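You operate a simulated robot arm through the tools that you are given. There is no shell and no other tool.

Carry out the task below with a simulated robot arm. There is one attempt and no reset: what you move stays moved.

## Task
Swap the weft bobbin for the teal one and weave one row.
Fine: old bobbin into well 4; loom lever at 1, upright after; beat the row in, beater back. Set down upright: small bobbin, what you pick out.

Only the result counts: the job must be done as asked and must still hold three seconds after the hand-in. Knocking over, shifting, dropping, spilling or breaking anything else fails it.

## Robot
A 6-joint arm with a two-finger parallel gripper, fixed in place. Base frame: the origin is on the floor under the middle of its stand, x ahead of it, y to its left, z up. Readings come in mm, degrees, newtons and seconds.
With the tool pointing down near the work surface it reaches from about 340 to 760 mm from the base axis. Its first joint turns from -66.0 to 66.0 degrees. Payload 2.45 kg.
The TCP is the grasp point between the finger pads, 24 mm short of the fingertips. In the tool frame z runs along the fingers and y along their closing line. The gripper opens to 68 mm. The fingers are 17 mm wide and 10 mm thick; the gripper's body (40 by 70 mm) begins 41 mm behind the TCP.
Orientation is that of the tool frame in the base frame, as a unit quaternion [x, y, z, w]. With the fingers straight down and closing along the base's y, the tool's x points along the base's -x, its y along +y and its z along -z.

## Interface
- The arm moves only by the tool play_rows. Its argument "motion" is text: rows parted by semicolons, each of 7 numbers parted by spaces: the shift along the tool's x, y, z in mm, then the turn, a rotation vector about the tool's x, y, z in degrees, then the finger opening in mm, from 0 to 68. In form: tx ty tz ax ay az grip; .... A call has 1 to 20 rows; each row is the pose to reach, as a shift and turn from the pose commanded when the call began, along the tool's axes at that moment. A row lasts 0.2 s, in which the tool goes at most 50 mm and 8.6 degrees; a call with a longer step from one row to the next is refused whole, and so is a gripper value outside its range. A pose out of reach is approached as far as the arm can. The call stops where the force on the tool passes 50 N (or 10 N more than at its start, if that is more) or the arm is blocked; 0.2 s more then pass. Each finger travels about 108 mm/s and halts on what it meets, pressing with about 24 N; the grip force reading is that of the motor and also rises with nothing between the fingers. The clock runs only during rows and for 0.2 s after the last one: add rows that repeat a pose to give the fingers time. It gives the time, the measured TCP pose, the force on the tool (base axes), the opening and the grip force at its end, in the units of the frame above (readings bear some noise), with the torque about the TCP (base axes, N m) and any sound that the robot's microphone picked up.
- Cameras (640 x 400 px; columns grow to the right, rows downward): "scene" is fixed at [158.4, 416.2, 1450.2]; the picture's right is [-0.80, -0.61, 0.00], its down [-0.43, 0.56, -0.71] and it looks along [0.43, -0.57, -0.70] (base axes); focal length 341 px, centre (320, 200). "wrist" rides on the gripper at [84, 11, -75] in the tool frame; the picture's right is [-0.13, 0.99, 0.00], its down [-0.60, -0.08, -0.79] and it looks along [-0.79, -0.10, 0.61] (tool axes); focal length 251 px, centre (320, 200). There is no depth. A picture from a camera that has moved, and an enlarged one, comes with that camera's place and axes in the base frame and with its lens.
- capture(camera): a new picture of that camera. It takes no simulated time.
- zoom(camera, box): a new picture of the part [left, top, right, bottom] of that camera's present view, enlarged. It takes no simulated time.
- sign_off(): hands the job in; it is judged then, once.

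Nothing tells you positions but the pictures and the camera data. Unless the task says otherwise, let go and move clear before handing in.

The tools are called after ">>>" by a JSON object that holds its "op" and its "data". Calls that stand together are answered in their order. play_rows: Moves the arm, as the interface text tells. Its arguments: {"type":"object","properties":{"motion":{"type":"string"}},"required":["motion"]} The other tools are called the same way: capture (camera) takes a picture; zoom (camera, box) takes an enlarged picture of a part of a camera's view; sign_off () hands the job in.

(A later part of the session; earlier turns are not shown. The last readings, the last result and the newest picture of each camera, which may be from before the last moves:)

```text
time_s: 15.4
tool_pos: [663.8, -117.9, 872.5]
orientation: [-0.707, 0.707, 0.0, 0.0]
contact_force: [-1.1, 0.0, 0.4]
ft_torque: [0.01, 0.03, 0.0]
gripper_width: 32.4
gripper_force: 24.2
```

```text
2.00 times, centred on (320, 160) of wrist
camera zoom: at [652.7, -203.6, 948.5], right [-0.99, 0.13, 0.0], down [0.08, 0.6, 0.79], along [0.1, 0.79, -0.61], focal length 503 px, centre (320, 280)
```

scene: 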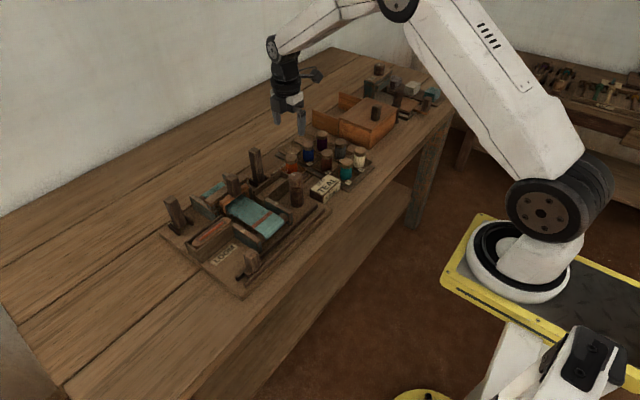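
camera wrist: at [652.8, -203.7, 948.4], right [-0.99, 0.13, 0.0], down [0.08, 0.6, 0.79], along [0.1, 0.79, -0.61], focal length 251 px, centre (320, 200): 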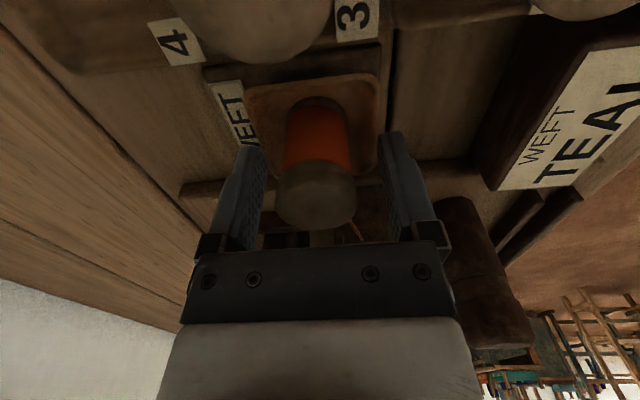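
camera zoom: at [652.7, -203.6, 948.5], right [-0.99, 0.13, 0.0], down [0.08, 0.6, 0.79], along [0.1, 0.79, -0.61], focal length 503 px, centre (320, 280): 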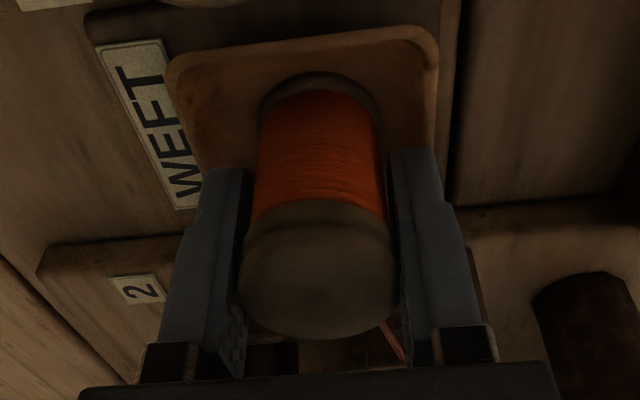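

Gripped at 32.4 mm. Lifting straight up.

>>> {"op": "play_rows", "data": {"motion": "0 0 -5 0 0 0 20; 0 0 -15 0 0 0 20; 0 0 -30 0 0 0 20; 0 0 -50 0 0 0 20; 0 0 -75 0 0 0 20; 0 0 -100 0 0 0 20; 0 0 -100 0 0 0 20"}}

>>> {"op": "capture", "data": {"camera": "wrist"}}

>>> {"op": "zoom", "data": {"camera": "scene", "box": [235, 110, 355, 190]}}

```text
time_s: 17.0
tool_pos: [662.9, -121.5, 975.6]
orientation: [-0.707, 0.707, -0.001, 0.0]
contact_force: [0.0, 0.0, -0.7]
ft_torque: [0.0, -0.03, 0.03]
gripper_width: 20.1
gripper_force: 0.1
```

```text
taken
camera wrist: at [651.2, -206.2, 1050.0], right [-0.99, 0.13, 0.0], down [0.08, 0.6, 0.79], along [0.1, 0.79, -0.61], focal length 251 px, centre (320, 200)
```

wrist: 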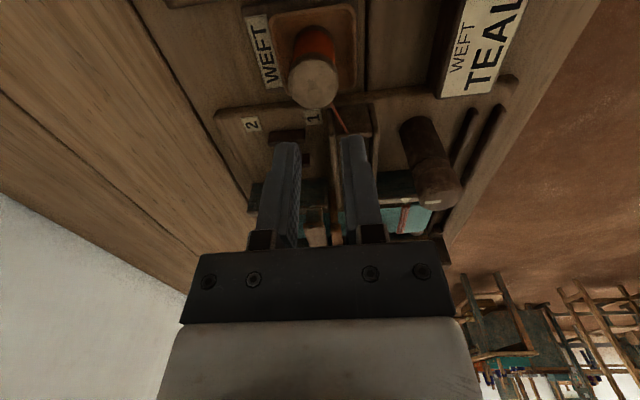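

```text
5.00 times, centred on (295, 150) of scene
camera zoom: at [158.4, 416.2, 1450.2], right [-0.8, -0.61, 0.0], down [-0.43, 0.56, -0.71], along [0.43, -0.57, -0.7], focal length 1704 px, centre (445, 450)
```

zoom: 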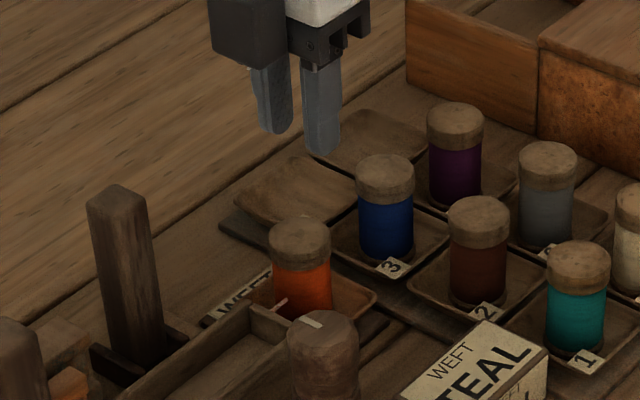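

The bobbin slipped out and stayed upright on its seat, so something holds it there or the grip was poor. I'll re-grip a little lower and lift in tiny increments while reading the force.

>>> {"op": "play_rows", "data": {"motion": "0 0 10 0 0 0 56; 0 0 40 0 0 0 56; 0 0 70 0 0 0 56; 0 0 90 0 0 0 56; 0 0 98 0 0 0 56; 0 0 103 0 0 0 56; 0 0 103 0 0 0 40; 0 0 103 0 0 0 10; 0 0 103 0 0 0 10; 0 0 103 0 0 0 10"}}

>>> {"op": "play_rows", "data": {"motion": "0 0 -1 0 0 0 10; 0 0 -2 0 0 0 10; 0 0 -2 0 0 0 10"}}

>>> {"op": "zoom", "data": {"camera": "wrist", "box": [180, 60, 460, 260]}}

>>> {"op": "zoom", "data": {"camera": "scene", "box": [260, 140, 320, 190]}}

```text
time_s: 19.2
tool_pos: [661.9, -119.0, 870.3]
orientation: [-0.707, 0.708, 0.0, 0.0]
contact_force: [-1.1, -0.9, -0.2]
ft_torque: [-0.03, 0.02, 0.0]
gripper_width: 32.7
gripper_force: 23.1
```

```text
time_s: 20.0
tool_pos: [661.5, -119.0, 872.2]
orientation: [0.708, -0.707, 0.0, 0.0]
contact_force: [0.3, -0.4, -0.5]
ft_torque: [0.0, 0.02, -0.03]
gripper_width: 32.5
gripper_force: 23.7
```

```text
2.00 times, centred on (320, 160) of wrist
camera zoom: at [651.1, -202.7, 948.9], right [-0.99, 0.13, 0.0], down [0.08, 0.6, 0.79], along [0.1, 0.79, -0.61], focal length 503 px, centre (320, 280)
```

zoom: 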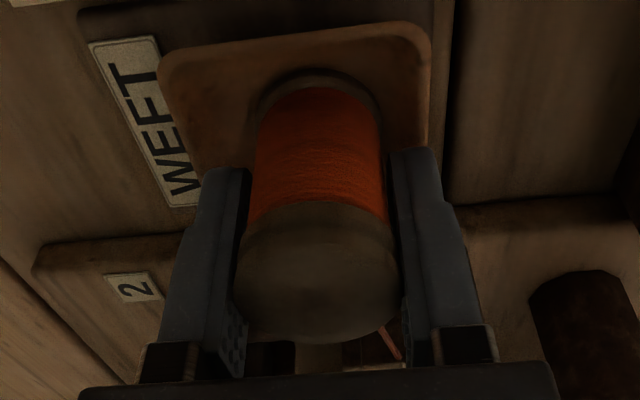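

```text
8.00 times, centred on (290, 165) of scene
camera zoom: at [158.4, 416.2, 1450.2], right [-0.8, -0.61, 0.0], down [-0.43, 0.56, -0.71], along [0.43, -0.57, -0.7], focal length 2727 px, centre (560, 480)
```

zoom: 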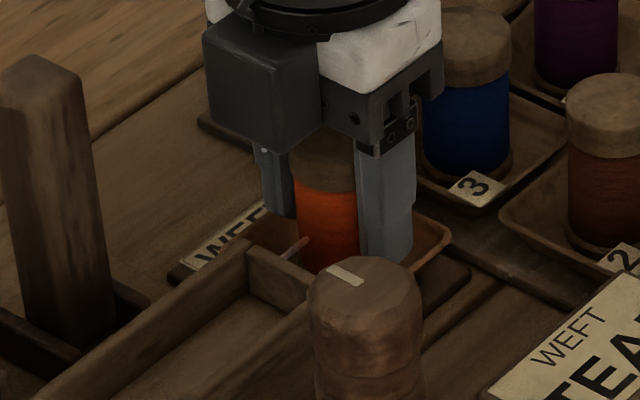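

No retaining force after 2 mm; continuing in small steps and watching the gripper width.

>>> {"op": "play_rows", "data": {"motion": "0 0 -1 0 0 0 10; 0 0 -3 0 0 0 10; 0 0 -3 0 0 0 10"}}

>>> {"op": "zoom", "data": {"camera": "scene", "box": [260, 140, 320, 190]}}

>>> {"op": "play_rows", "data": {"motion": "0 0 -1.5 0 0 0 10; 0 0 -4 0 0 0 10; 0 0 -4 0 0 0 10"}}

>>> {"op": "zoom", "data": {"camera": "scene", "box": [260, 140, 320, 190]}}

>>> {"op": "zoom", "data": {"camera": "wrist", "box": [180, 60, 460, 260]}}

```text
time_s: 20.8
tool_pos: [662.9, -118.6, 876.4]
orientation: [0.707, -0.707, 0.0, -0.001]
contact_force: [-0.1, -0.5, -1.3]
ft_torque: [0.01, 0.01, 0.03]
gripper_width: 32.7
gripper_force: 24.0
```

```text
8.00 times, centred on (290, 165) of scene
camera zoom: at [158.4, 416.2, 1450.2], right [-0.8, -0.61, 0.0], down [-0.43, 0.56, -0.71], along [0.43, -0.57, -0.7], focal length 2727 px, centre (560, 480)
```

zoom: 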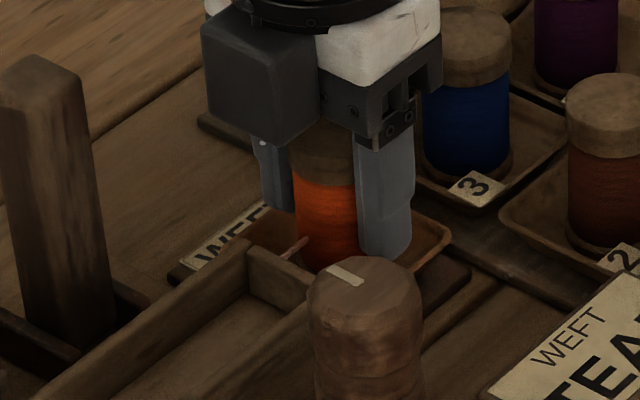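

```text
time_s: 21.6
tool_pos: [661.6, -119.7, 879.8]
orientation: [-0.707, 0.707, -0.001, -0.001]
contact_force: [-0.5, 1.1, 0.0]
ft_torque: [0.04, 0.01, -0.03]
gripper_width: 32.6
gripper_force: 24.0
```

```text
8.00 times, centred on (290, 165) of scene
camera zoom: at [158.4, 416.2, 1450.2], right [-0.8, -0.61, 0.0], down [-0.43, 0.56, -0.71], along [0.43, -0.57, -0.7], focal length 2727 px, centre (560, 480)
```

zoom: 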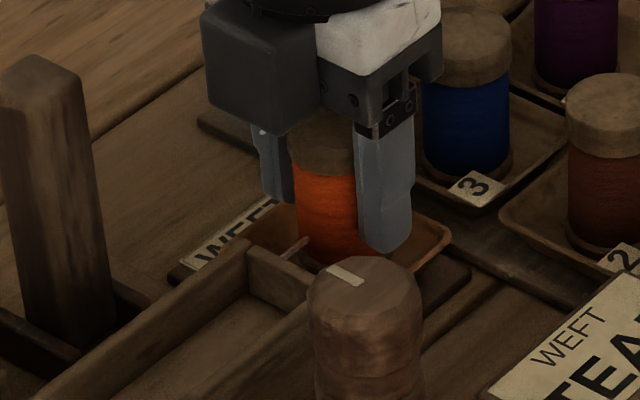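

```text
2.00 times, centred on (320, 160) of wrist
camera zoom: at [651.7, -203.3, 955.4], right [-0.99, 0.13, 0.0], down [0.08, 0.6, 0.79], along [0.1, 0.79, -0.61], focal length 503 px, centre (320, 280)
```

zoom: 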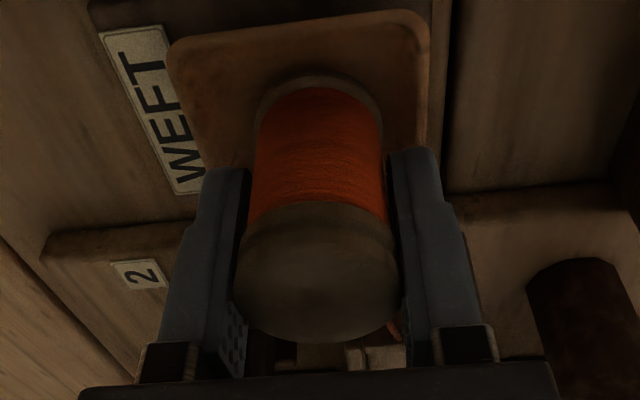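

The bobbin is rising with the gripper this time. Continuing slowly with checks.

>>> {"op": "play_rows", "data": {"motion": "0 0 -2 0 0 0 8; 0 0 -5 0 0 0 8; 0 0 -8 0 0 0 8; 0 0 -11 0 0 0 8; 0 0 -14 0 0 0 8; 0 0 -14 0 0 0 8"}}

>>> {"op": "zoom", "data": {"camera": "scene", "box": [260, 130, 320, 190]}}

>>> {"op": "zoom", "data": {"camera": "wrist", "box": [180, 60, 460, 260]}}

```text
time_s: 23.0
tool_pos: [662.3, -119.1, 892.9]
orientation: [-0.707, 0.707, 0.0, -0.001]
contact_force: [-0.9, -0.3, -0.8]
ft_torque: [-0.02, 0.0, 0.01]
gripper_width: 33.0
gripper_force: 23.3
```

```text
6.67 times, centred on (290, 160) of scene
camera zoom: at [158.4, 416.2, 1450.2], right [-0.8, -0.61, 0.0], down [-0.43, 0.56, -0.71], along [0.43, -0.57, -0.7], focal length 2272 px, centre (520, 467)
```

zoom: 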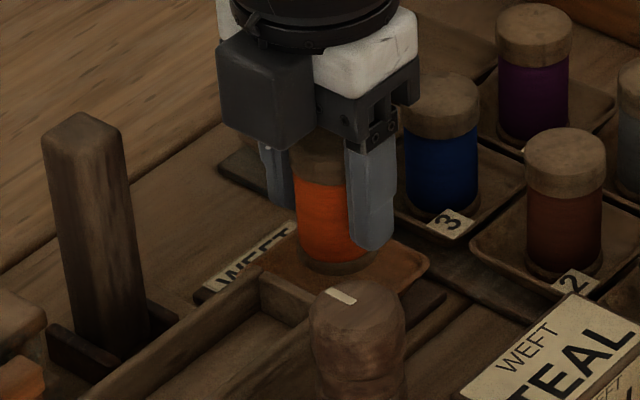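

```text
2.00 times, centred on (320, 160) of wrist
camera zoom: at [652.3, -203.2, 969.0], right [-0.99, 0.13, 0.0], down [0.08, 0.6, 0.79], along [0.1, 0.79, -0.61], focal length 503 px, centre (320, 280)
```

zoom: 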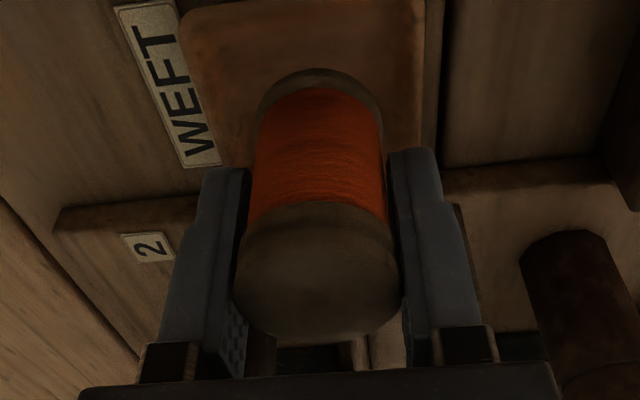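

The bobbin is free of the seat and held firmly. Lifting clear of the neighbouring bobbins, slowly.

>>> {"op": "play_rows", "data": {"motion": "0 0 -3 0 0 0 8; 0 0 -8 0 0 0 8; 0 0 -14 0 0 0 8; 0 0 -21 0 0 0 8; 0 0 -28 0 0 0 8; 0 0 -35 0 0 0 8; 0 0 -42 0 0 0 8; 0 0 -48 0 0 0 8; 0 0 -52 0 0 0 8; 0 0 -52 0 0 0 8"}}

>>> {"op": "zoom", "data": {"camera": "scene", "box": [240, 110, 340, 190]}}

>>> {"op": "capture", "data": {"camera": "wrist"}}

```text
time_s: 25.2
tool_pos: [662.1, -118.1, 947.7]
orientation: [0.707, -0.707, 0.0, 0.0]
contact_force: [0.0, -0.2, -0.7]
ft_torque: [-0.02, -0.01, -0.02]
gripper_width: 32.8
gripper_force: 23.9
```

```text
5.00 times, centred on (290, 150) of scene
camera zoom: at [158.4, 416.2, 1450.2], right [-0.8, -0.61, 0.0], down [-0.43, 0.56, -0.71], along [0.43, -0.57, -0.7], focal length 1704 px, centre (470, 450)
```

zoom: 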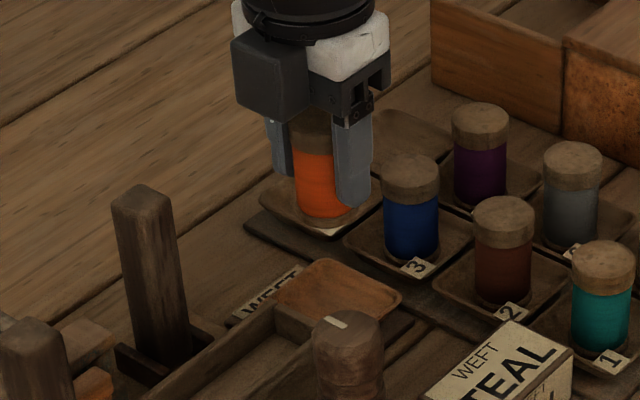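

```text
taken
camera wrist: at [652.6, -203.2, 1021.9], right [-0.99, 0.13, 0.0], down [0.08, 0.6, 0.79], along [0.1, 0.79, -0.61], focal length 251 px, centre (320, 200)
```

wrist: 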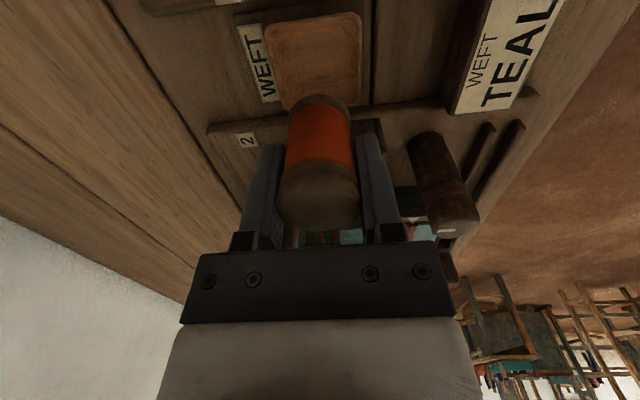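

The bobbin is clear of everything. Moving laterally over well 4.

>>> {"op": "play_rows", "data": {"motion": "3 -2.8 0 0 0 0 8; 8 -7.4 0 0 0 0 8; 14 -12.9 0 0 0 0 8; 21 -19.4 0 0 0 0 8; 28 -25.9 0 0 0 0 8; 35 -32.3 0 0 0 0 8; 42 -38.8 0 0 0 0 8; 49 -45.3 0 0 0 0 8; 56 -51.7 0 0 0 0 8; 63 -58.2 0 0 0 0 8; 69 -63.8 0 0 0 0 8; 74 -68.4 0 0 0 0 8; 76.3 -70.5 0 0 0 0 8; 76.3 -70.5 0 0 0 0 8"}}

>>> {"op": "zoom", "data": {"camera": "scene", "box": [240, 110, 340, 190]}}

>>> {"op": "capture", "data": {"camera": "wrist"}}

```text
time_s: 28.2
tool_pos: [733.3, -195.5, 945.2]
orientation: [0.708, -0.707, -0.001, 0.0]
contact_force: [-0.6, -0.3, 0.0]
ft_torque: [-0.02, -0.01, 0.02]
gripper_width: 32.7
gripper_force: 23.8
```

```text
5.00 times, centred on (290, 150) of scene
camera zoom: at [158.4, 416.2, 1450.2], right [-0.8, -0.61, 0.0], down [-0.43, 0.56, -0.71], along [0.43, -0.57, -0.7], focal length 1704 px, centre (470, 450)
```

zoom: 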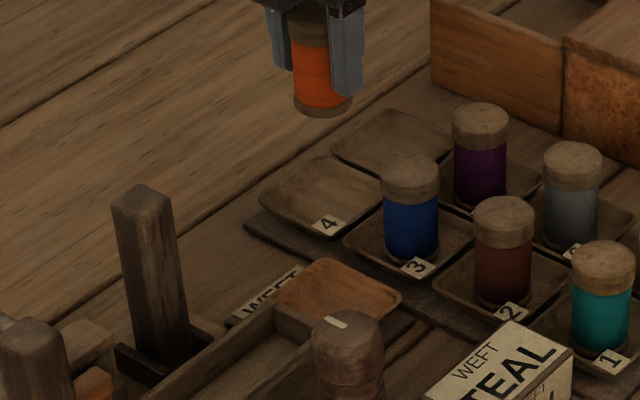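

```text
taken
camera wrist: at [722.7, -281.1, 1020.5], right [-0.99, 0.13, 0.0], down [0.08, 0.6, 0.79], along [0.1, 0.79, -0.61], focal length 251 px, centre (320, 200)
```

wrist: 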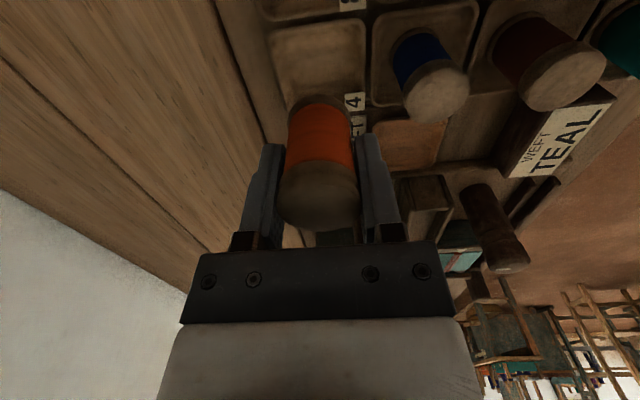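

Positioned over well 4 (labelled 4). Lowering the orange bobbin slowly.

>>> {"op": "play_rows", "data": {"motion": "0 0 5 0 0 0 8; 0.5 -1 13 0 0 0 8; 0.5 -1 22 0 0 0 8; 0.5 -1 31 0 0 0 8; 0.5 -1 40 0 0 0 8; 0.5 -1 49 0 0 0 8; 0.5 -1 57 0 0 0 8; 0.5 -1 63 0 0 0 8; 0.5 -1 68 0 0 0 8; 0.5 -1 72 0 0 0 8; 0.5 -1 72 0 0 0 8"}}

>>> {"op": "zoom", "data": {"camera": "scene", "box": [240, 120, 320, 180]}}

>>> {"op": "zoom", "data": {"camera": "wrist", "box": [180, 60, 460, 260]}}

```text
time_s: 30.6
tool_pos: [733.9, -196.7, 873.2]
orientation: [0.707, -0.707, 0.0, 0.001]
contact_force: [0.0, 0.0, -0.4]
ft_torque: [0.03, 0.0, -0.02]
gripper_width: 32.5
gripper_force: 24.4
out of reach, approached as far as the arm can: row 10, 11
```

```text
6.67 times, centred on (280, 150) of scene
camera zoom: at [158.4, 416.2, 1450.2], right [-0.8, -0.61, 0.0], down [-0.43, 0.56, -0.71], along [0.43, -0.57, -0.7], focal length 2272 px, centre (587, 533)
```

zoom: 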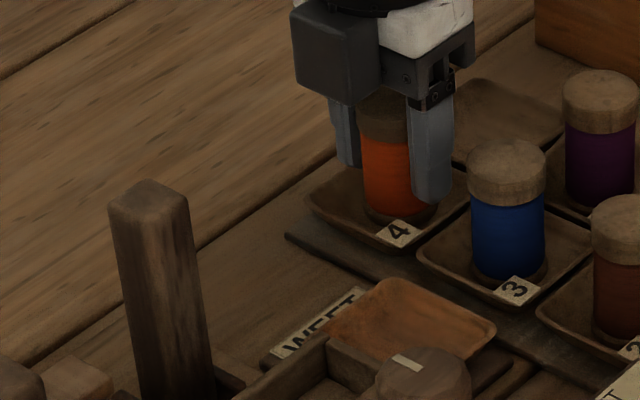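

```text
2.00 times, centred on (320, 160) of wrist
camera zoom: at [722.2, -280.6, 948.3], right [-0.99, 0.13, 0.0], down [0.08, 0.6, 0.79], along [0.1, 0.79, -0.61], focal length 503 px, centre (320, 280)
```

zoom: 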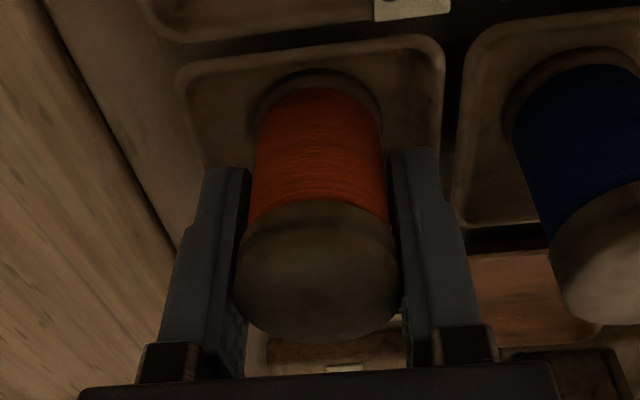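

Near the reach limit; I'll pull in about 3 mm toward the base (still inside the well) and lower the last millimetres gently.

>>> {"op": "play_rows", "data": {"motion": "-0.7 2 0 0 0 0 8; -1 3.5 1 0 0 0 8; -1 3.5 2 0 0 0 8; -1 3.5 3 0 0 0 8; -1 3.5 3 0 0 0 8"}}

>>> {"op": "zoom", "data": {"camera": "scene", "box": [240, 120, 320, 180]}}

```text
time_s: 31.8
tool_pos: [727.9, -195.7, 872.0]
orientation: [0.708, -0.707, 0.001, 0.0]
contact_force: [2.7, -0.8, 1.3]
ft_torque: [-0.01, -0.06, 0.0]
gripper_width: 32.6
gripper_force: 24.0
out of reach, approached as far as the arm can: row 2, 3
```

```text
6.67 times, centred on (280, 150) of scene
camera zoom: at [158.4, 416.2, 1450.2], right [-0.8, -0.61, 0.0], down [-0.43, 0.56, -0.71], along [0.43, -0.57, -0.7], focal length 2272 px, centre (587, 533)
```

zoom: 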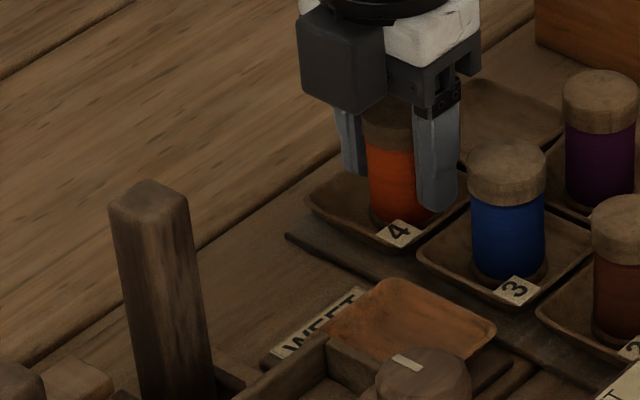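

There's a slight sideways contact (2.7 N), so I'm a touch too close to the −x rim; I'll raise 2 mm, shift back out 2–3 mm and lower again.

>>> {"op": "play_rows", "data": {"motion": "0 0 -2 0 0 0 8; 0 -2.5 -2 0 0 0 8; 0 -2.5 -2 0 0 0 8"}}

>>> {"op": "zoom", "data": {"camera": "wrist", "box": [180, 60, 460, 260]}}

>>> {"op": "zoom", "data": {"camera": "scene", "box": [270, 130, 310, 170]}}

```text
time_s: 32.6
tool_pos: [729.5, -193.4, 872.6]
orientation: [-0.707, 0.707, 0.0, 0.0]
contact_force: [0.9, -0.1, 0.0]
ft_torque: [0.01, -0.01, 0.01]
gripper_width: 32.7
gripper_force: 23.7
```

```text
2.00 times, centred on (320, 160) of wrist
camera zoom: at [719.5, -278.2, 948.1], right [-0.99, 0.13, 0.0], down [0.08, 0.6, 0.79], along [0.1, 0.79, -0.61], focal length 503 px, centre (320, 280)
```

zoom: 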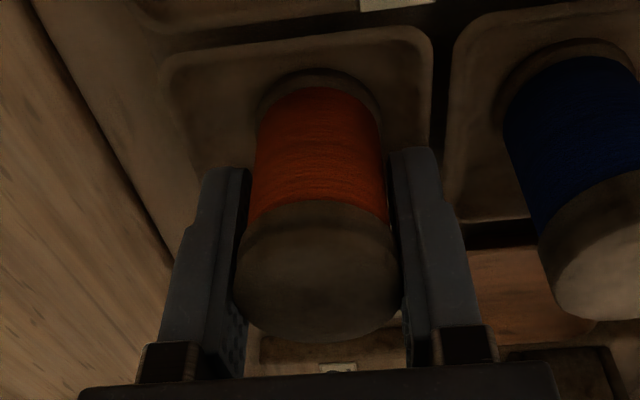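

```text
10.00 times, centred on (290, 150) of scene
camera zoom: at [158.4, 416.2, 1450.2], right [-0.8, -0.61, 0.0], down [-0.43, 0.56, -0.71], along [0.43, -0.57, -0.7], focal length 3408 px, centre (620, 700)
```

zoom: 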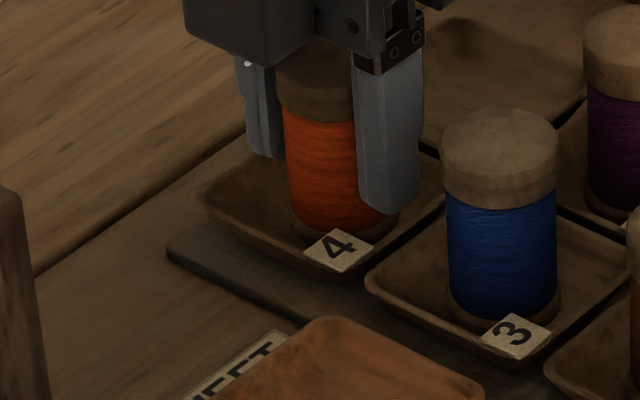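

Now lowering in 1 mm steps at about x = 731.

>>> {"op": "play_rows", "data": {"motion": "0 -1.5 0 0 0 0 8; 0 -1.5 1 0 0 0 8; 0 -1.5 2 0 0 0 8; 0 -1.5 3 0 0 0 8; 0 -1.5 3 0 0 0 8"}}

>>> {"op": "zoom", "data": {"camera": "scene", "box": [270, 130, 310, 170]}}

```text
time_s: 33.8
tool_pos: [731.7, -194.8, 870.5]
orientation: [-0.707, 0.708, 0.0, 0.001]
contact_force: [-0.2, 1.5, 2.4]
ft_torque: [0.05, 0.01, -0.04]
gripper_width: 32.7
gripper_force: 24.1
```

```text
10.00 times, centred on (290, 150) of scene
camera zoom: at [158.3, 416.2, 1450.2], right [-0.8, -0.61, 0.0], down [-0.43, 0.56, -0.71], along [0.43, -0.57, -0.7], focal length 3408 px, centre (620, 700)
```

zoom: 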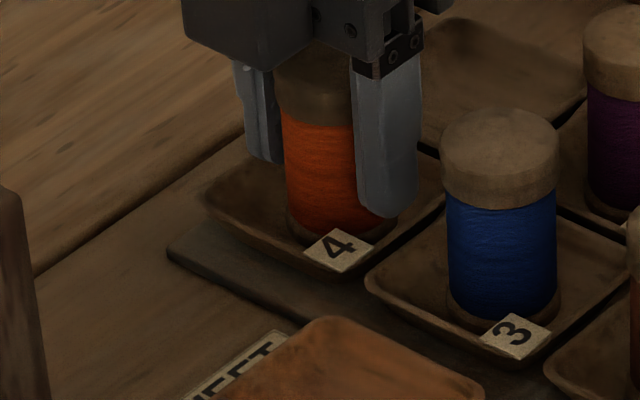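

Force rises (2.4 N up): the bobbin is touching the well floor. One more half-millimetre to confirm seating.

>>> {"op": "play_rows", "data": {"motion": "0 0 0.5 0 0 0 8; 0 0 1 0 0 0 8; 0 0 1 0 0 0 8"}}

```text
time_s: 34.6
tool_pos: [732.5, -194.0, 870.1]
orientation: [0.707, -0.707, 0.002, -0.001]
contact_force: [-2.1, -1.1, 9.1]
ft_torque: [-0.04, 0.1, -0.01]
gripper_width: 32.7
gripper_force: 24.4
```

Seated with ~9 N. Relieving and opening the fingers, then rising straight up.

>>> {"op": "play_rows", "data": {"motion": "0 0 -0.8 0 0 0 8; 0 0 -0.8 0 0 0 34; 0 0 -0.8 0 0 0 38; 0 0 -0.8 0 0 0 44; 0 0 -0.8 0 0 0 46; 0 0 -0.8 0 0 0 46"}}

>>> {"op": "zoom", "data": {"camera": "scene", "box": [270, 130, 310, 170]}}

>>> {"op": "zoom", "data": {"camera": "wrist", "box": [180, 60, 460, 260]}}

```text
time_s: 36.0
tool_pos: [732.5, -195.5, 868.6]
orientation: [0.707, -0.707, 0.0, 0.0]
contact_force: [-0.7, 0.8, -0.4]
ft_torque: [-0.02, 0.01, -0.01]
gripper_width: 46.3
gripper_force: 0.0
```

```text
10.00 times, centred on (290, 150) of scene
camera zoom: at [158.4, 416.2, 1450.2], right [-0.8, -0.61, 0.0], down [-0.43, 0.56, -0.71], along [0.43, -0.57, -0.7], focal length 3408 px, centre (620, 700)
```

zoom: 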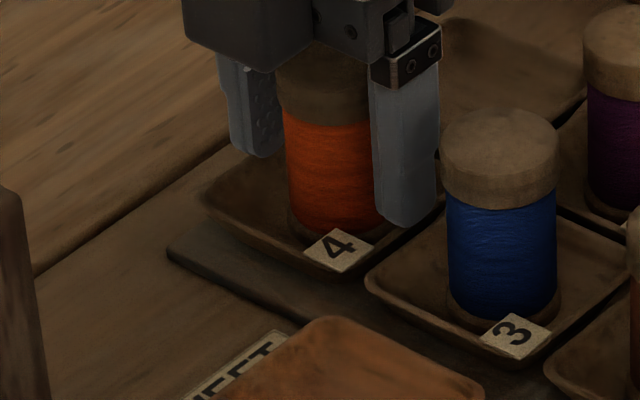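

```text
2.00 times, centred on (320, 160) of wrist
camera zoom: at [720.9, -279.2, 945.3], right [-0.99, 0.13, 0.0], down [0.08, 0.6, 0.79], along [0.1, 0.79, -0.61], focal length 503 px, centre (320, 280)
```

zoom: 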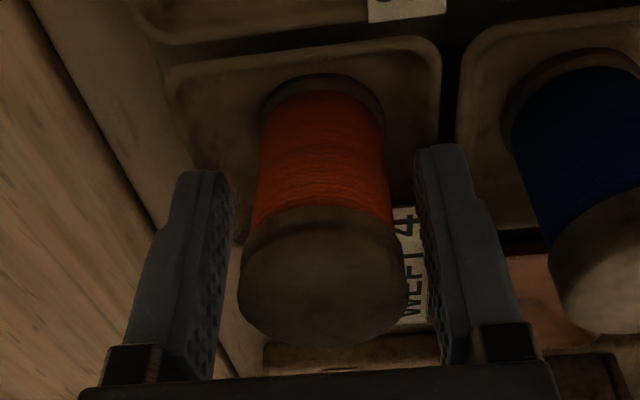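

Orange bobbin stands upright in well 4. Rising clear, then travelling to the teal bobbin in well 1.

>>> {"op": "play_rows", "data": {"motion": "0 0 -10 0 0 0 48; 0 0 -40 0 0 0 50; 0 0 -80 0 0 0 50; 0 0 -115 0 0 0 50; 0 0 -131 0 0 0 50; 0 30 -131 0 0 0 50; 0 75 -131 0 0 0 50; 0 120 -131 0 0 0 50; 0 165 -131 0 0 0 50; 0 197 -131 0 0 0 50; 0 197 -131 0 0 0 50"}}

>>> {"op": "capture", "data": {"camera": "wrist"}}

>>> {"op": "zoom", "data": {"camera": "wrist", "box": [250, 0, 390, 130]}}

>>> {"op": "zoom", "data": {"camera": "scene", "box": [240, 120, 360, 200]}}

```text
time_s: 38.4
tool_pos: [535.6, -194.4, 1000.5]
orientation: [-0.707, 0.707, -0.001, -0.001]
contact_force: [-0.1, -0.4, -0.1]
ft_torque: [0.03, 0.01, 0.0]
gripper_width: 50.1
gripper_force: 0.1
```

```text
taken
camera wrist: at [524.4, -278.9, 1076.1], right [-0.99, 0.13, 0.0], down [0.08, 0.6, 0.79], along [0.1, 0.79, -0.61], focal length 251 px, centre (320, 200)
```

wrist: 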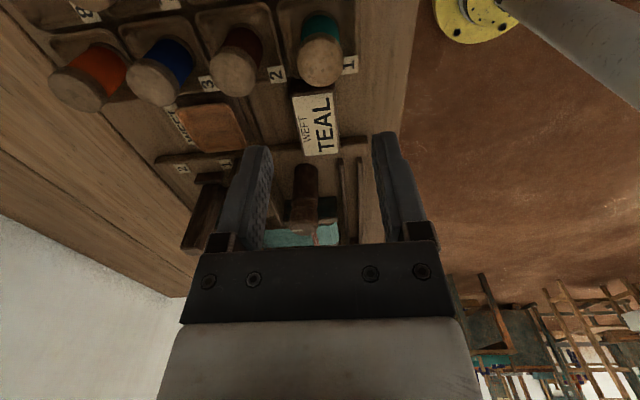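

```text
3.08 times, centred on (320, 65) of wrist
camera zoom: at [524.4, -278.9, 1076.1], right [-0.99, 0.13, 0.0], down [0.08, 0.6, 0.79], along [0.1, 0.79, -0.61], focal length 774 px, centre (320, 615)
```

zoom: 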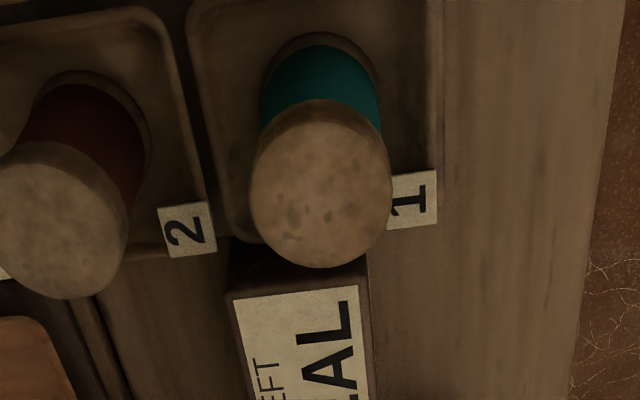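

```text
5.00 times, centred on (300, 160) of scene
camera zoom: at [158.3, 416.2, 1450.2], right [-0.8, -0.61, 0.0], down [-0.43, 0.56, -0.71], along [0.43, -0.57, -0.7], focal length 1704 px, centre (420, 400)
```

zoom: 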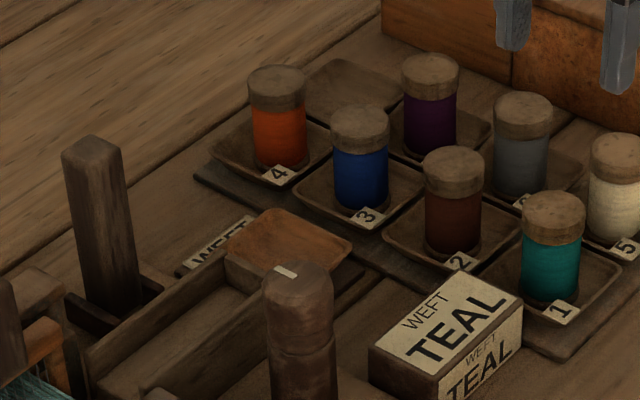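

Aligned over the teal bobbin (535, −194). Descending and gripping the cap.

>>> {"op": "play_rows", "data": {"motion": "0 0 30 0 0 0 54; 0 0 65 0 0 0 54; 0 0 95 0 0 0 54; 0 0 115 0 0 0 54; 0 0 126 0 0 0 54; 0 0 131 0 0 0 54; 0 0 131 0 0 0 54"}}

>>> {"op": "zoom", "data": {"camera": "wrist", "box": [180, 60, 460, 260]}}

>>> {"op": "zoom", "data": {"camera": "scene", "box": [310, 130, 380, 190]}}

```text
time_s: 40.0
tool_pos: [533.9, -193.6, 871.0]
orientation: [-0.707, 0.707, 0.0, 0.0]
contact_force: [0.2, 0.1, -0.6]
ft_torque: [0.03, 0.01, 0.01]
gripper_width: 54.0
gripper_force: 0.0
```

```text
2.00 times, centred on (320, 160) of wrist
camera zoom: at [524.4, -278.4, 946.0], right [-0.99, 0.13, 0.0], down [0.08, 0.6, 0.79], along [0.1, 0.79, -0.61], focal length 503 px, centre (320, 280)
```

zoom: 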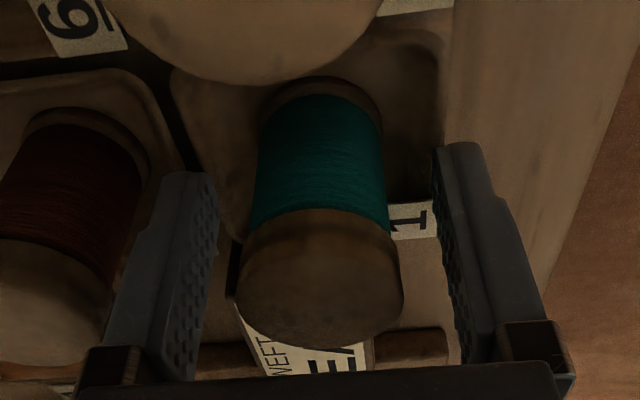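

```text
6.67 times, centred on (345, 160) of scene
camera zoom: at [158.4, 416.2, 1450.2], right [-0.8, -0.61, 0.0], down [-0.43, 0.56, -0.71], along [0.43, -0.57, -0.7], focal length 2272 px, centre (153, 467)
```

zoom: 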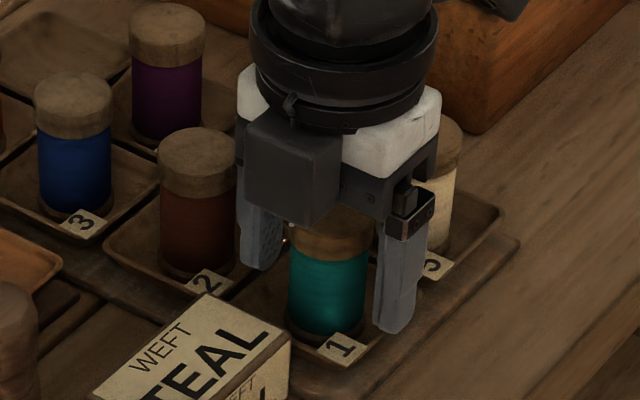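

Fingers straddle the teal bobbin cleanly. Closing, then lifting slowly.

>>> {"op": "play_rows", "data": {"motion": "0 0 2 0 0 0 54; 0 0 2 0 0 0 42; 0 0 2 0 0 0 30; 0 0 2 0 0 0 8; 0 0 2 0 0 0 8; 0 0 2 0 0 0 8"}}

>>> {"op": "play_rows", "data": {"motion": "0 0 -1 0 0 0 8; 0 0 -3 0 0 0 8; 0 0 -5 0 0 0 8; 0 0 -8 0 0 0 8; 0 0 -8 0 0 0 8"}}

>>> {"op": "zoom", "data": {"camera": "wrist", "box": [180, 60, 460, 260]}}

>>> {"op": "zoom", "data": {"camera": "scene", "box": [310, 130, 380, 190]}}

```text
time_s: 41.4
tool_pos: [535.8, -194.4, 868.2]
orientation: [-0.707, 0.708, 0.0, 0.0]
contact_force: [0.8, -0.6, 0.1]
ft_torque: [0.0, -0.03, 0.0]
gripper_width: 32.6
gripper_force: 24.0
```

```text
time_s: 42.6
tool_pos: [534.4, -193.9, 875.6]
orientation: [0.707, -0.707, 0.0, 0.0]
contact_force: [0.2, -0.1, -0.1]
ft_torque: [-0.02, -0.02, 0.04]
gripper_width: 32.7
gripper_force: 23.7
```

```text
2.00 times, centred on (320, 160) of wrist
camera zoom: at [524.9, -278.5, 951.5], right [-0.99, 0.13, 0.0], down [0.08, 0.6, 0.79], along [0.1, 0.79, -0.61], focal length 503 px, centre (320, 280)
```

zoom: 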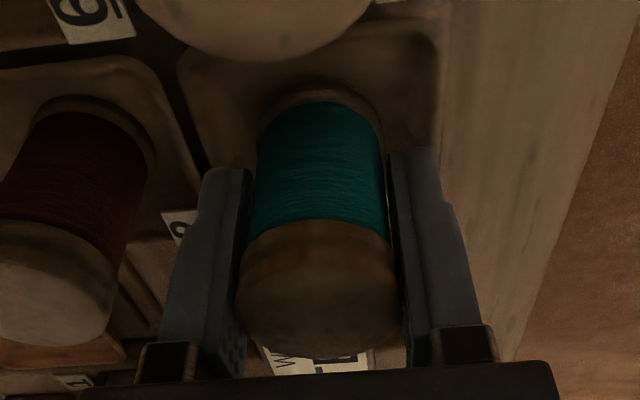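

```text
6.67 times, centred on (345, 160) of scene
camera zoom: at [158.4, 416.2, 1450.2], right [-0.8, -0.61, 0.0], down [-0.43, 0.56, -0.71], along [0.43, -0.57, -0.7], focal length 2272 px, centre (153, 467)
```

zoom: 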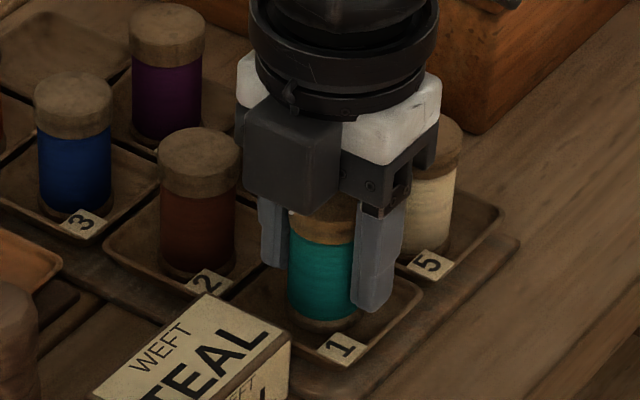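

The teal bobbin is held and rising. Lifting to travel height slowly.

>>> {"op": "play_rows", "data": {"motion": "0 0 -3 0 0 0 8; 0 0 -8 0 0 0 8; 0 0 -14 0 0 0 8; 0 0 -21 0 0 0 8; 0 0 -28 0 0 0 8; 0 0 -35 0 0 0 8; 0 0 -42 0 0 0 8; 0 0 -49 0 0 0 8; 0 0 -56 0 0 0 8; 0 0 -63 0 0 0 8; 0 0 -69 0 0 0 8; 0 0 -74 0 0 0 8; 0 0 -76 0 0 0 8; 0 0 -76 0 0 0 8"}}

>>> {"op": "play_rows", "data": {"motion": "-2 -3.4 0 0 0 0 8; -5 -8.5 0 0 0 0 8; -9 -15.3 0 0 0 0 8; -13 -22.1 0 0 0 0 8; -18 -30.6 0 0 0 0 8; -23 -39 0 0 0 0 8; -28 -47.5 0 0 0 0 8; -33 -56 0 0 0 0 8; -38 -64.5 0 0 0 0 8; -43 -73 0 0 0 0 8; -48 -81.5 0 0 0 0 8; -53 -90 0 0 0 0 8; -58 -98.5 0 0 0 0 8; -63 -107 0 0 0 0 8; -68 -115.5 0 0 0 0 8; -72 -122.2 0 0 0 0 8; -75.1 -127.5 0 0 0 0 8; -75.1 -127.5 0 0 0 0 8"}}

>>> {"op": "capture", "data": {"camera": "wrist"}}

>>> {"op": "zoom", "data": {"camera": "scene", "box": [240, 110, 360, 200]}}

```text
time_s: 45.6
tool_pos: [534.3, -195.2, 951.6]
orientation: [0.707, -0.707, 0.0, 0.0]
contact_force: [0.4, 0.2, 0.3]
ft_torque: [-0.01, 0.0, 0.01]
gripper_width: 32.9
gripper_force: 24.0
```

```text
time_s: 49.4
tool_pos: [661.8, -120.6, 953.5]
orientation: [0.707, -0.707, 0.0, 0.0]
contact_force: [0.6, 0.1, 0.2]
ft_torque: [0.0, 0.03, 0.01]
gripper_width: 32.9
gripper_force: 23.4
```

```text
taken
camera wrist: at [651.9, -204.0, 1028.1], right [-0.99, 0.13, 0.0], down [0.08, 0.6, 0.79], along [0.1, 0.79, -0.61], focal length 251 px, centre (320, 200)
```

wrist: 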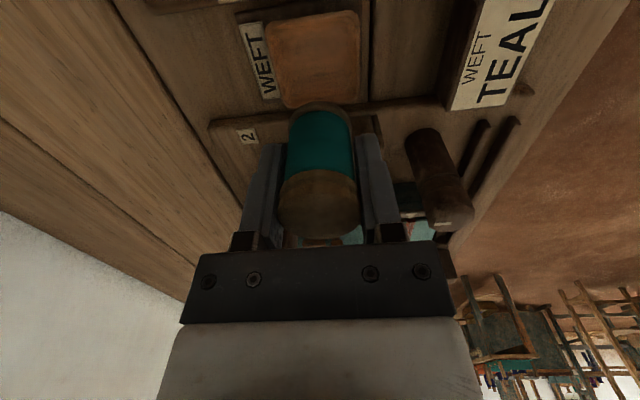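

```text
4.44 times, centred on (300, 155) of scene
camera zoom: at [158.4, 416.2, 1450.2], right [-0.8, -0.61, 0.0], down [-0.43, 0.56, -0.71], along [0.43, -0.57, -0.7], focal length 1515 px, centre (409, 400)
```

zoom: 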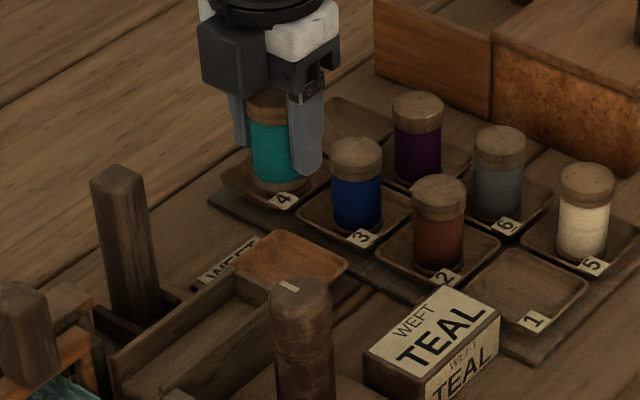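

Teal bobbin is over the empty WEFT seat. Lowering slowly onto it.

>>> {"op": "play_rows", "data": {"motion": "0 0 3 0 0 0 8; 0 0 9 0 0 0 8; 0 0 17 0 0 0 8; 0 0 25 0 0 0 8; 0 0 33 0 0 0 8; 0 0 41 0 0 0 8; 0 0 49 0 0 0 8; 0 0 57 0 0 0 8; 0 0 64 0 0 0 8; 0 0 70 0 0 0 8; 0 0 74 0 0 0 8; 0 0 76 0 0 0 8; 0 0 76 0 0 0 8"}}

>>> {"op": "zoom", "data": {"camera": "wrist", "box": [180, 60, 460, 260]}}

>>> {"op": "zoom", "data": {"camera": "scene", "box": [265, 140, 315, 190]}}

```text
time_s: 52.2
tool_pos: [661.9, -120.1, 875.4]
orientation: [-0.706, 0.708, -0.001, 0.0]
contact_force: [0.1, -0.4, 0.6]
ft_torque: [0.0, -0.01, 0.02]
gripper_width: 32.8
gripper_force: 23.8
```

```text
2.00 times, centred on (320, 160) of wrist
camera zoom: at [650.7, -203.6, 950.4], right [-0.99, 0.13, 0.0], down [0.08, 0.6, 0.79], along [0.1, 0.79, -0.61], focal length 503 px, centre (320, 280)
```

zoom: 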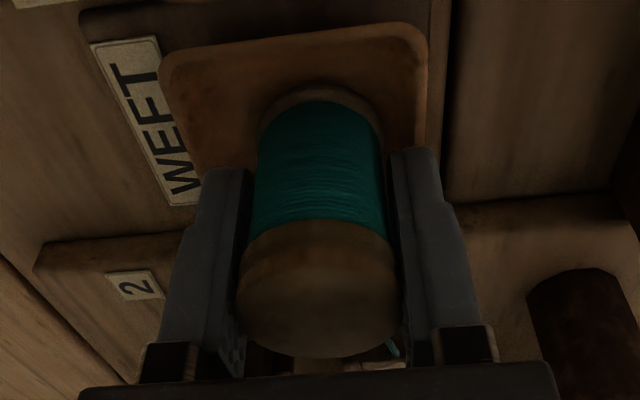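

```text
8.00 times, centred on (290, 165) of scene
camera zoom: at [158.4, 416.2, 1450.2], right [-0.8, -0.61, 0.0], down [-0.43, 0.56, -0.71], along [0.43, -0.57, -0.7], focal length 2727 px, centre (560, 480)
```

zoom: 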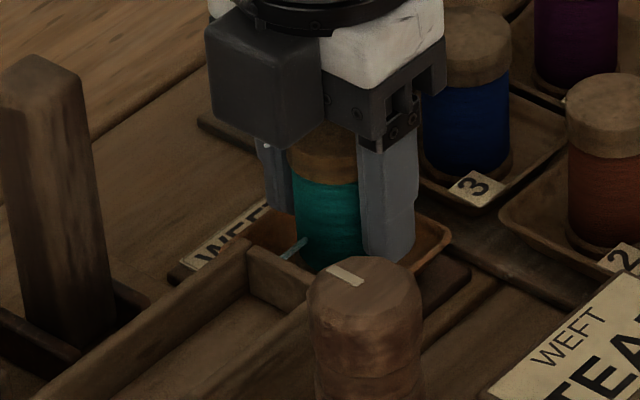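

The loom thread turned teal, so the seat recognises the bobbin. Lowering the last millimetres until I feel contact.

>>> {"op": "play_rows", "data": {"motion": "0 0 1 0 0 0 8; 0 0 2 0 0 0 8; 0 0 3 0 0 0 8; 0 0 3 0 0 0 8"}}

```text
time_s: 53.2
tool_pos: [661.5, -119.4, 872.4]
orientation: [0.707, -0.707, 0.0, 0.0]
contact_force: [0.1, -0.1, -1.7]
ft_torque: [0.0, -0.04, -0.02]
gripper_width: 32.2
gripper_force: 23.7
```

>>> {"op": "play_rows", "data": {"motion": "0 0 1 0 0 0 8; 0 0 1.5 0 0 0 8; 0 0 1.5 0 0 0 8"}}

```text
time_s: 54.0
tool_pos: [662.0, -119.6, 870.8]
orientation: [0.708, -0.707, 0.0, 0.0]
contact_force: [-1.0, 0.4, -0.3]
ft_torque: [-0.03, -0.02, 0.02]
gripper_width: 32.5
gripper_force: 23.8
```

No contact yet; continuing in 1 mm steps.

>>> {"op": "play_rows", "data": {"motion": "0 0 0.5 0 0 0 8; 0 0 1 0 0 0 8; 0 0 1 0 0 0 8"}}

>>> {"op": "zoom", "data": {"camera": "wrist", "box": [180, 60, 460, 260]}}

>>> {"op": "zoom", "data": {"camera": "scene", "box": [265, 140, 315, 190]}}

```text
time_s: 54.8
tool_pos: [661.9, -119.4, 869.4]
orientation: [-0.707, 0.708, 0.0, 0.0]
contact_force: [0.8, -0.6, -0.6]
ft_torque: [-0.02, 0.01, -0.01]
gripper_width: 32.7
gripper_force: 24.4
```

```text
2.00 times, centred on (320, 160) of wrist
camera zoom: at [651.6, -203.5, 945.8], right [-0.99, 0.13, 0.0], down [0.08, 0.6, 0.79], along [0.1, 0.79, -0.61], focal length 503 px, centre (320, 280)
```

zoom: 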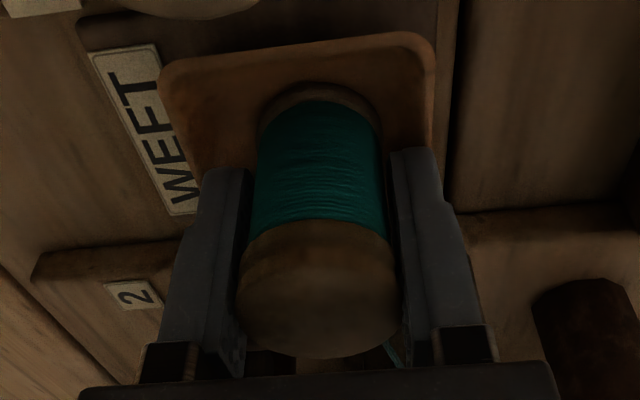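

```text
8.00 times, centred on (290, 165) of scene
camera zoom: at [158.4, 416.2, 1450.2], right [-0.8, -0.61, 0.0], down [-0.43, 0.56, -0.71], along [0.43, -0.57, -0.7], focal length 2727 px, centre (560, 480)
```

zoom: 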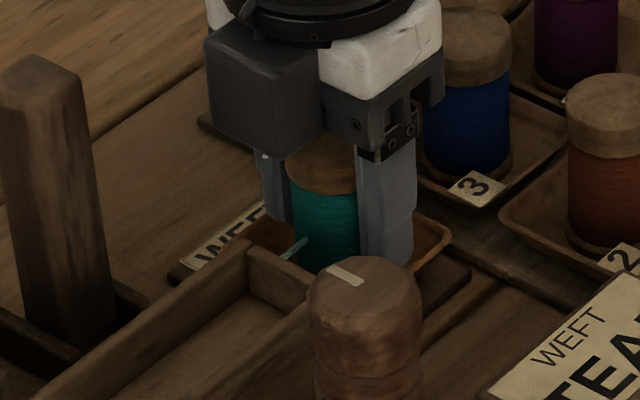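

>>> {"op": "play_rows", "data": {"motion": "0 0 0.5 0 0 0 8; 0 0 1 0 0 0 8; 0 0 1 0 0 0 8"}}

>>> {"op": "play_rows", "data": {"motion": "0 0 0.5 0 0 0 8; 0 0 1 0 0 0 8; 0 0 1 0 0 0 8"}}

```text
time_s: 55.6
tool_pos: [663.6, -119.4, 869.6]
orientation: [-0.707, 0.708, 0.0, 0.0]
contact_force: [-0.1, -0.1, 0.3]
ft_torque: [-0.01, -0.02, 0.02]
gripper_width: 32.6
gripper_force: 23.9
```

```text
time_s: 56.4
tool_pos: [663.4, -118.2, 868.0]
orientation: [-0.707, 0.707, 0.0, 0.001]
contact_force: [-1.2, -0.3, 0.5]
ft_torque: [-0.03, 0.0, 0.03]
gripper_width: 32.8
gripper_force: 23.4
```

>>> {"op": "play_rows", "data": {"motion": "0 0 0.5 0 0 0 8; 0 0 1 0 0 0 8; 0 0 1 0 0 0 8"}}

>>> {"op": "zoom", "data": {"camera": "scene", "box": [265, 140, 315, 190]}}

```text
time_s: 57.2
tool_pos: [662.4, -118.1, 867.4]
orientation: [-0.707, 0.707, -0.002, 0.001]
contact_force: [-0.6, 0.8, 6.5]
ft_torque: [0.06, 0.07, -0.01]
gripper_width: 32.5
gripper_force: 24.2
```

```text
8.00 times, centred on (290, 165) of scene
camera zoom: at [158.2, 416.2, 1450.2], right [-0.8, -0.61, 0.0], down [-0.43, 0.56, -0.71], along [0.43, -0.57, -0.7], focal length 2727 px, centre (560, 480)
```

zoom: 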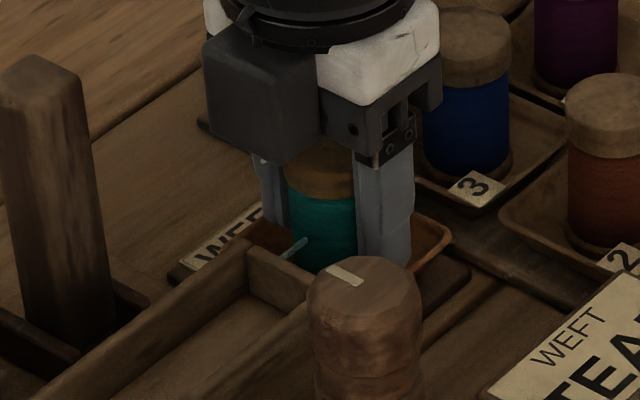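

Contact felt (6.5 N): the teal bobbin is on the seat. Releasing and rising.

>>> {"op": "play_rows", "data": {"motion": "0 0 -0.7 0 0 0 8; 0 0 -0.7 0 0 0 34; 0 0 -0.7 0 0 0 38; 0 0 -0.7 0 0 0 44; 0 0 -0.7 0 0 0 48; 0 0 -0.7 0 0 0 48"}}

>>> {"op": "zoom", "data": {"camera": "wrist", "box": [180, 60, 460, 260]}}

>>> {"op": "play_rows", "data": {"motion": "0 0 -10 0 0 0 50; 0 0 -40 0 0 0 50; 0 0 -80 0 0 0 50; 0 0 -115 0 0 0 50; 0 0 -150 0 0 0 50; 0 0 -150 0 0 0 50"}}

>>> {"op": "capture", "data": {"camera": "wrist"}}

>>> {"op": "zoom", "data": {"camera": "scene", "box": [240, 110, 360, 200]}}

```text
time_s: 58.6
tool_pos: [663.0, -119.1, 867.5]
orientation: [0.707, -0.707, -0.001, -0.001]
contact_force: [0.0, -0.1, -0.4]
ft_torque: [0.01, 0.01, 0.01]
gripper_width: 48.1
gripper_force: 0.1
```

```text
2.00 times, centred on (320, 160) of wrist
camera zoom: at [652.3, -203.6, 942.9], right [-0.99, 0.13, 0.0], down [0.08, 0.6, 0.79], along [0.1, 0.79, -0.61], focal length 503 px, centre (320, 280)
```

zoom: 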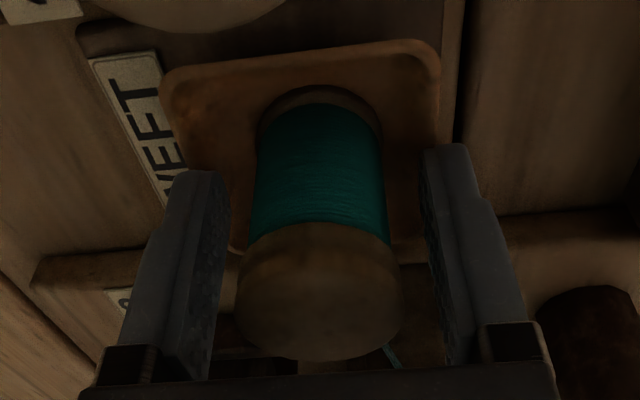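

```text
time_s: 60.0
tool_pos: [665.5, -117.7, 1016.6]
orientation: [0.707, -0.707, -0.001, 0.0]
contact_force: [0.8, -1.1, 0.1]
ft_torque: [0.0, 0.01, 0.02]
gripper_width: 49.9
gripper_force: 0.1
```

```text
taken
camera wrist: at [654.3, -203.2, 1092.6], right [-0.99, 0.13, 0.0], down [0.08, 0.6, 0.79], along [0.1, 0.79, -0.61], focal length 251 px, centre (320, 200)
```

wrist: 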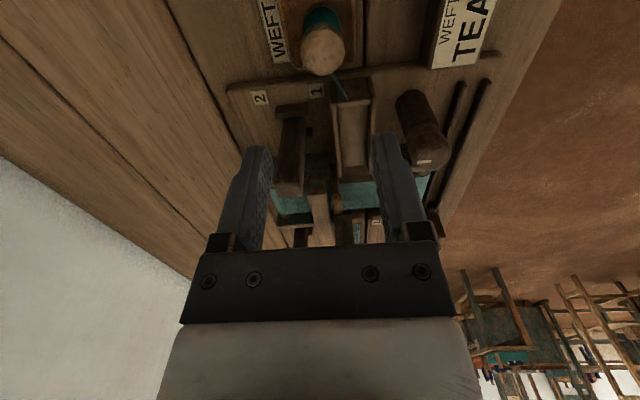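

```text
4.44 times, centred on (300, 155) of scene
camera zoom: at [158.4, 416.2, 1450.2], right [-0.8, -0.61, 0.0], down [-0.43, 0.56, -0.71], along [0.43, -0.57, -0.7], focal length 1515 px, centre (409, 400)
```

zoom: 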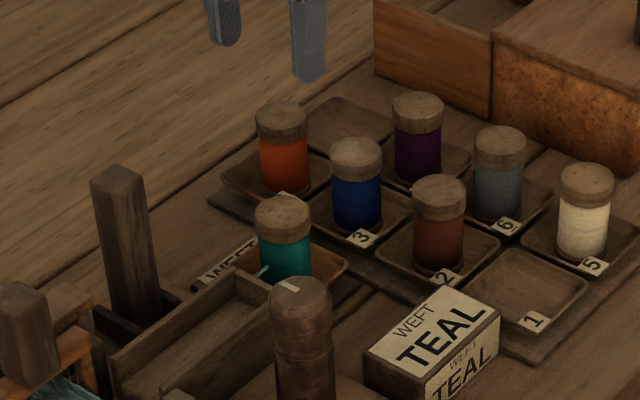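

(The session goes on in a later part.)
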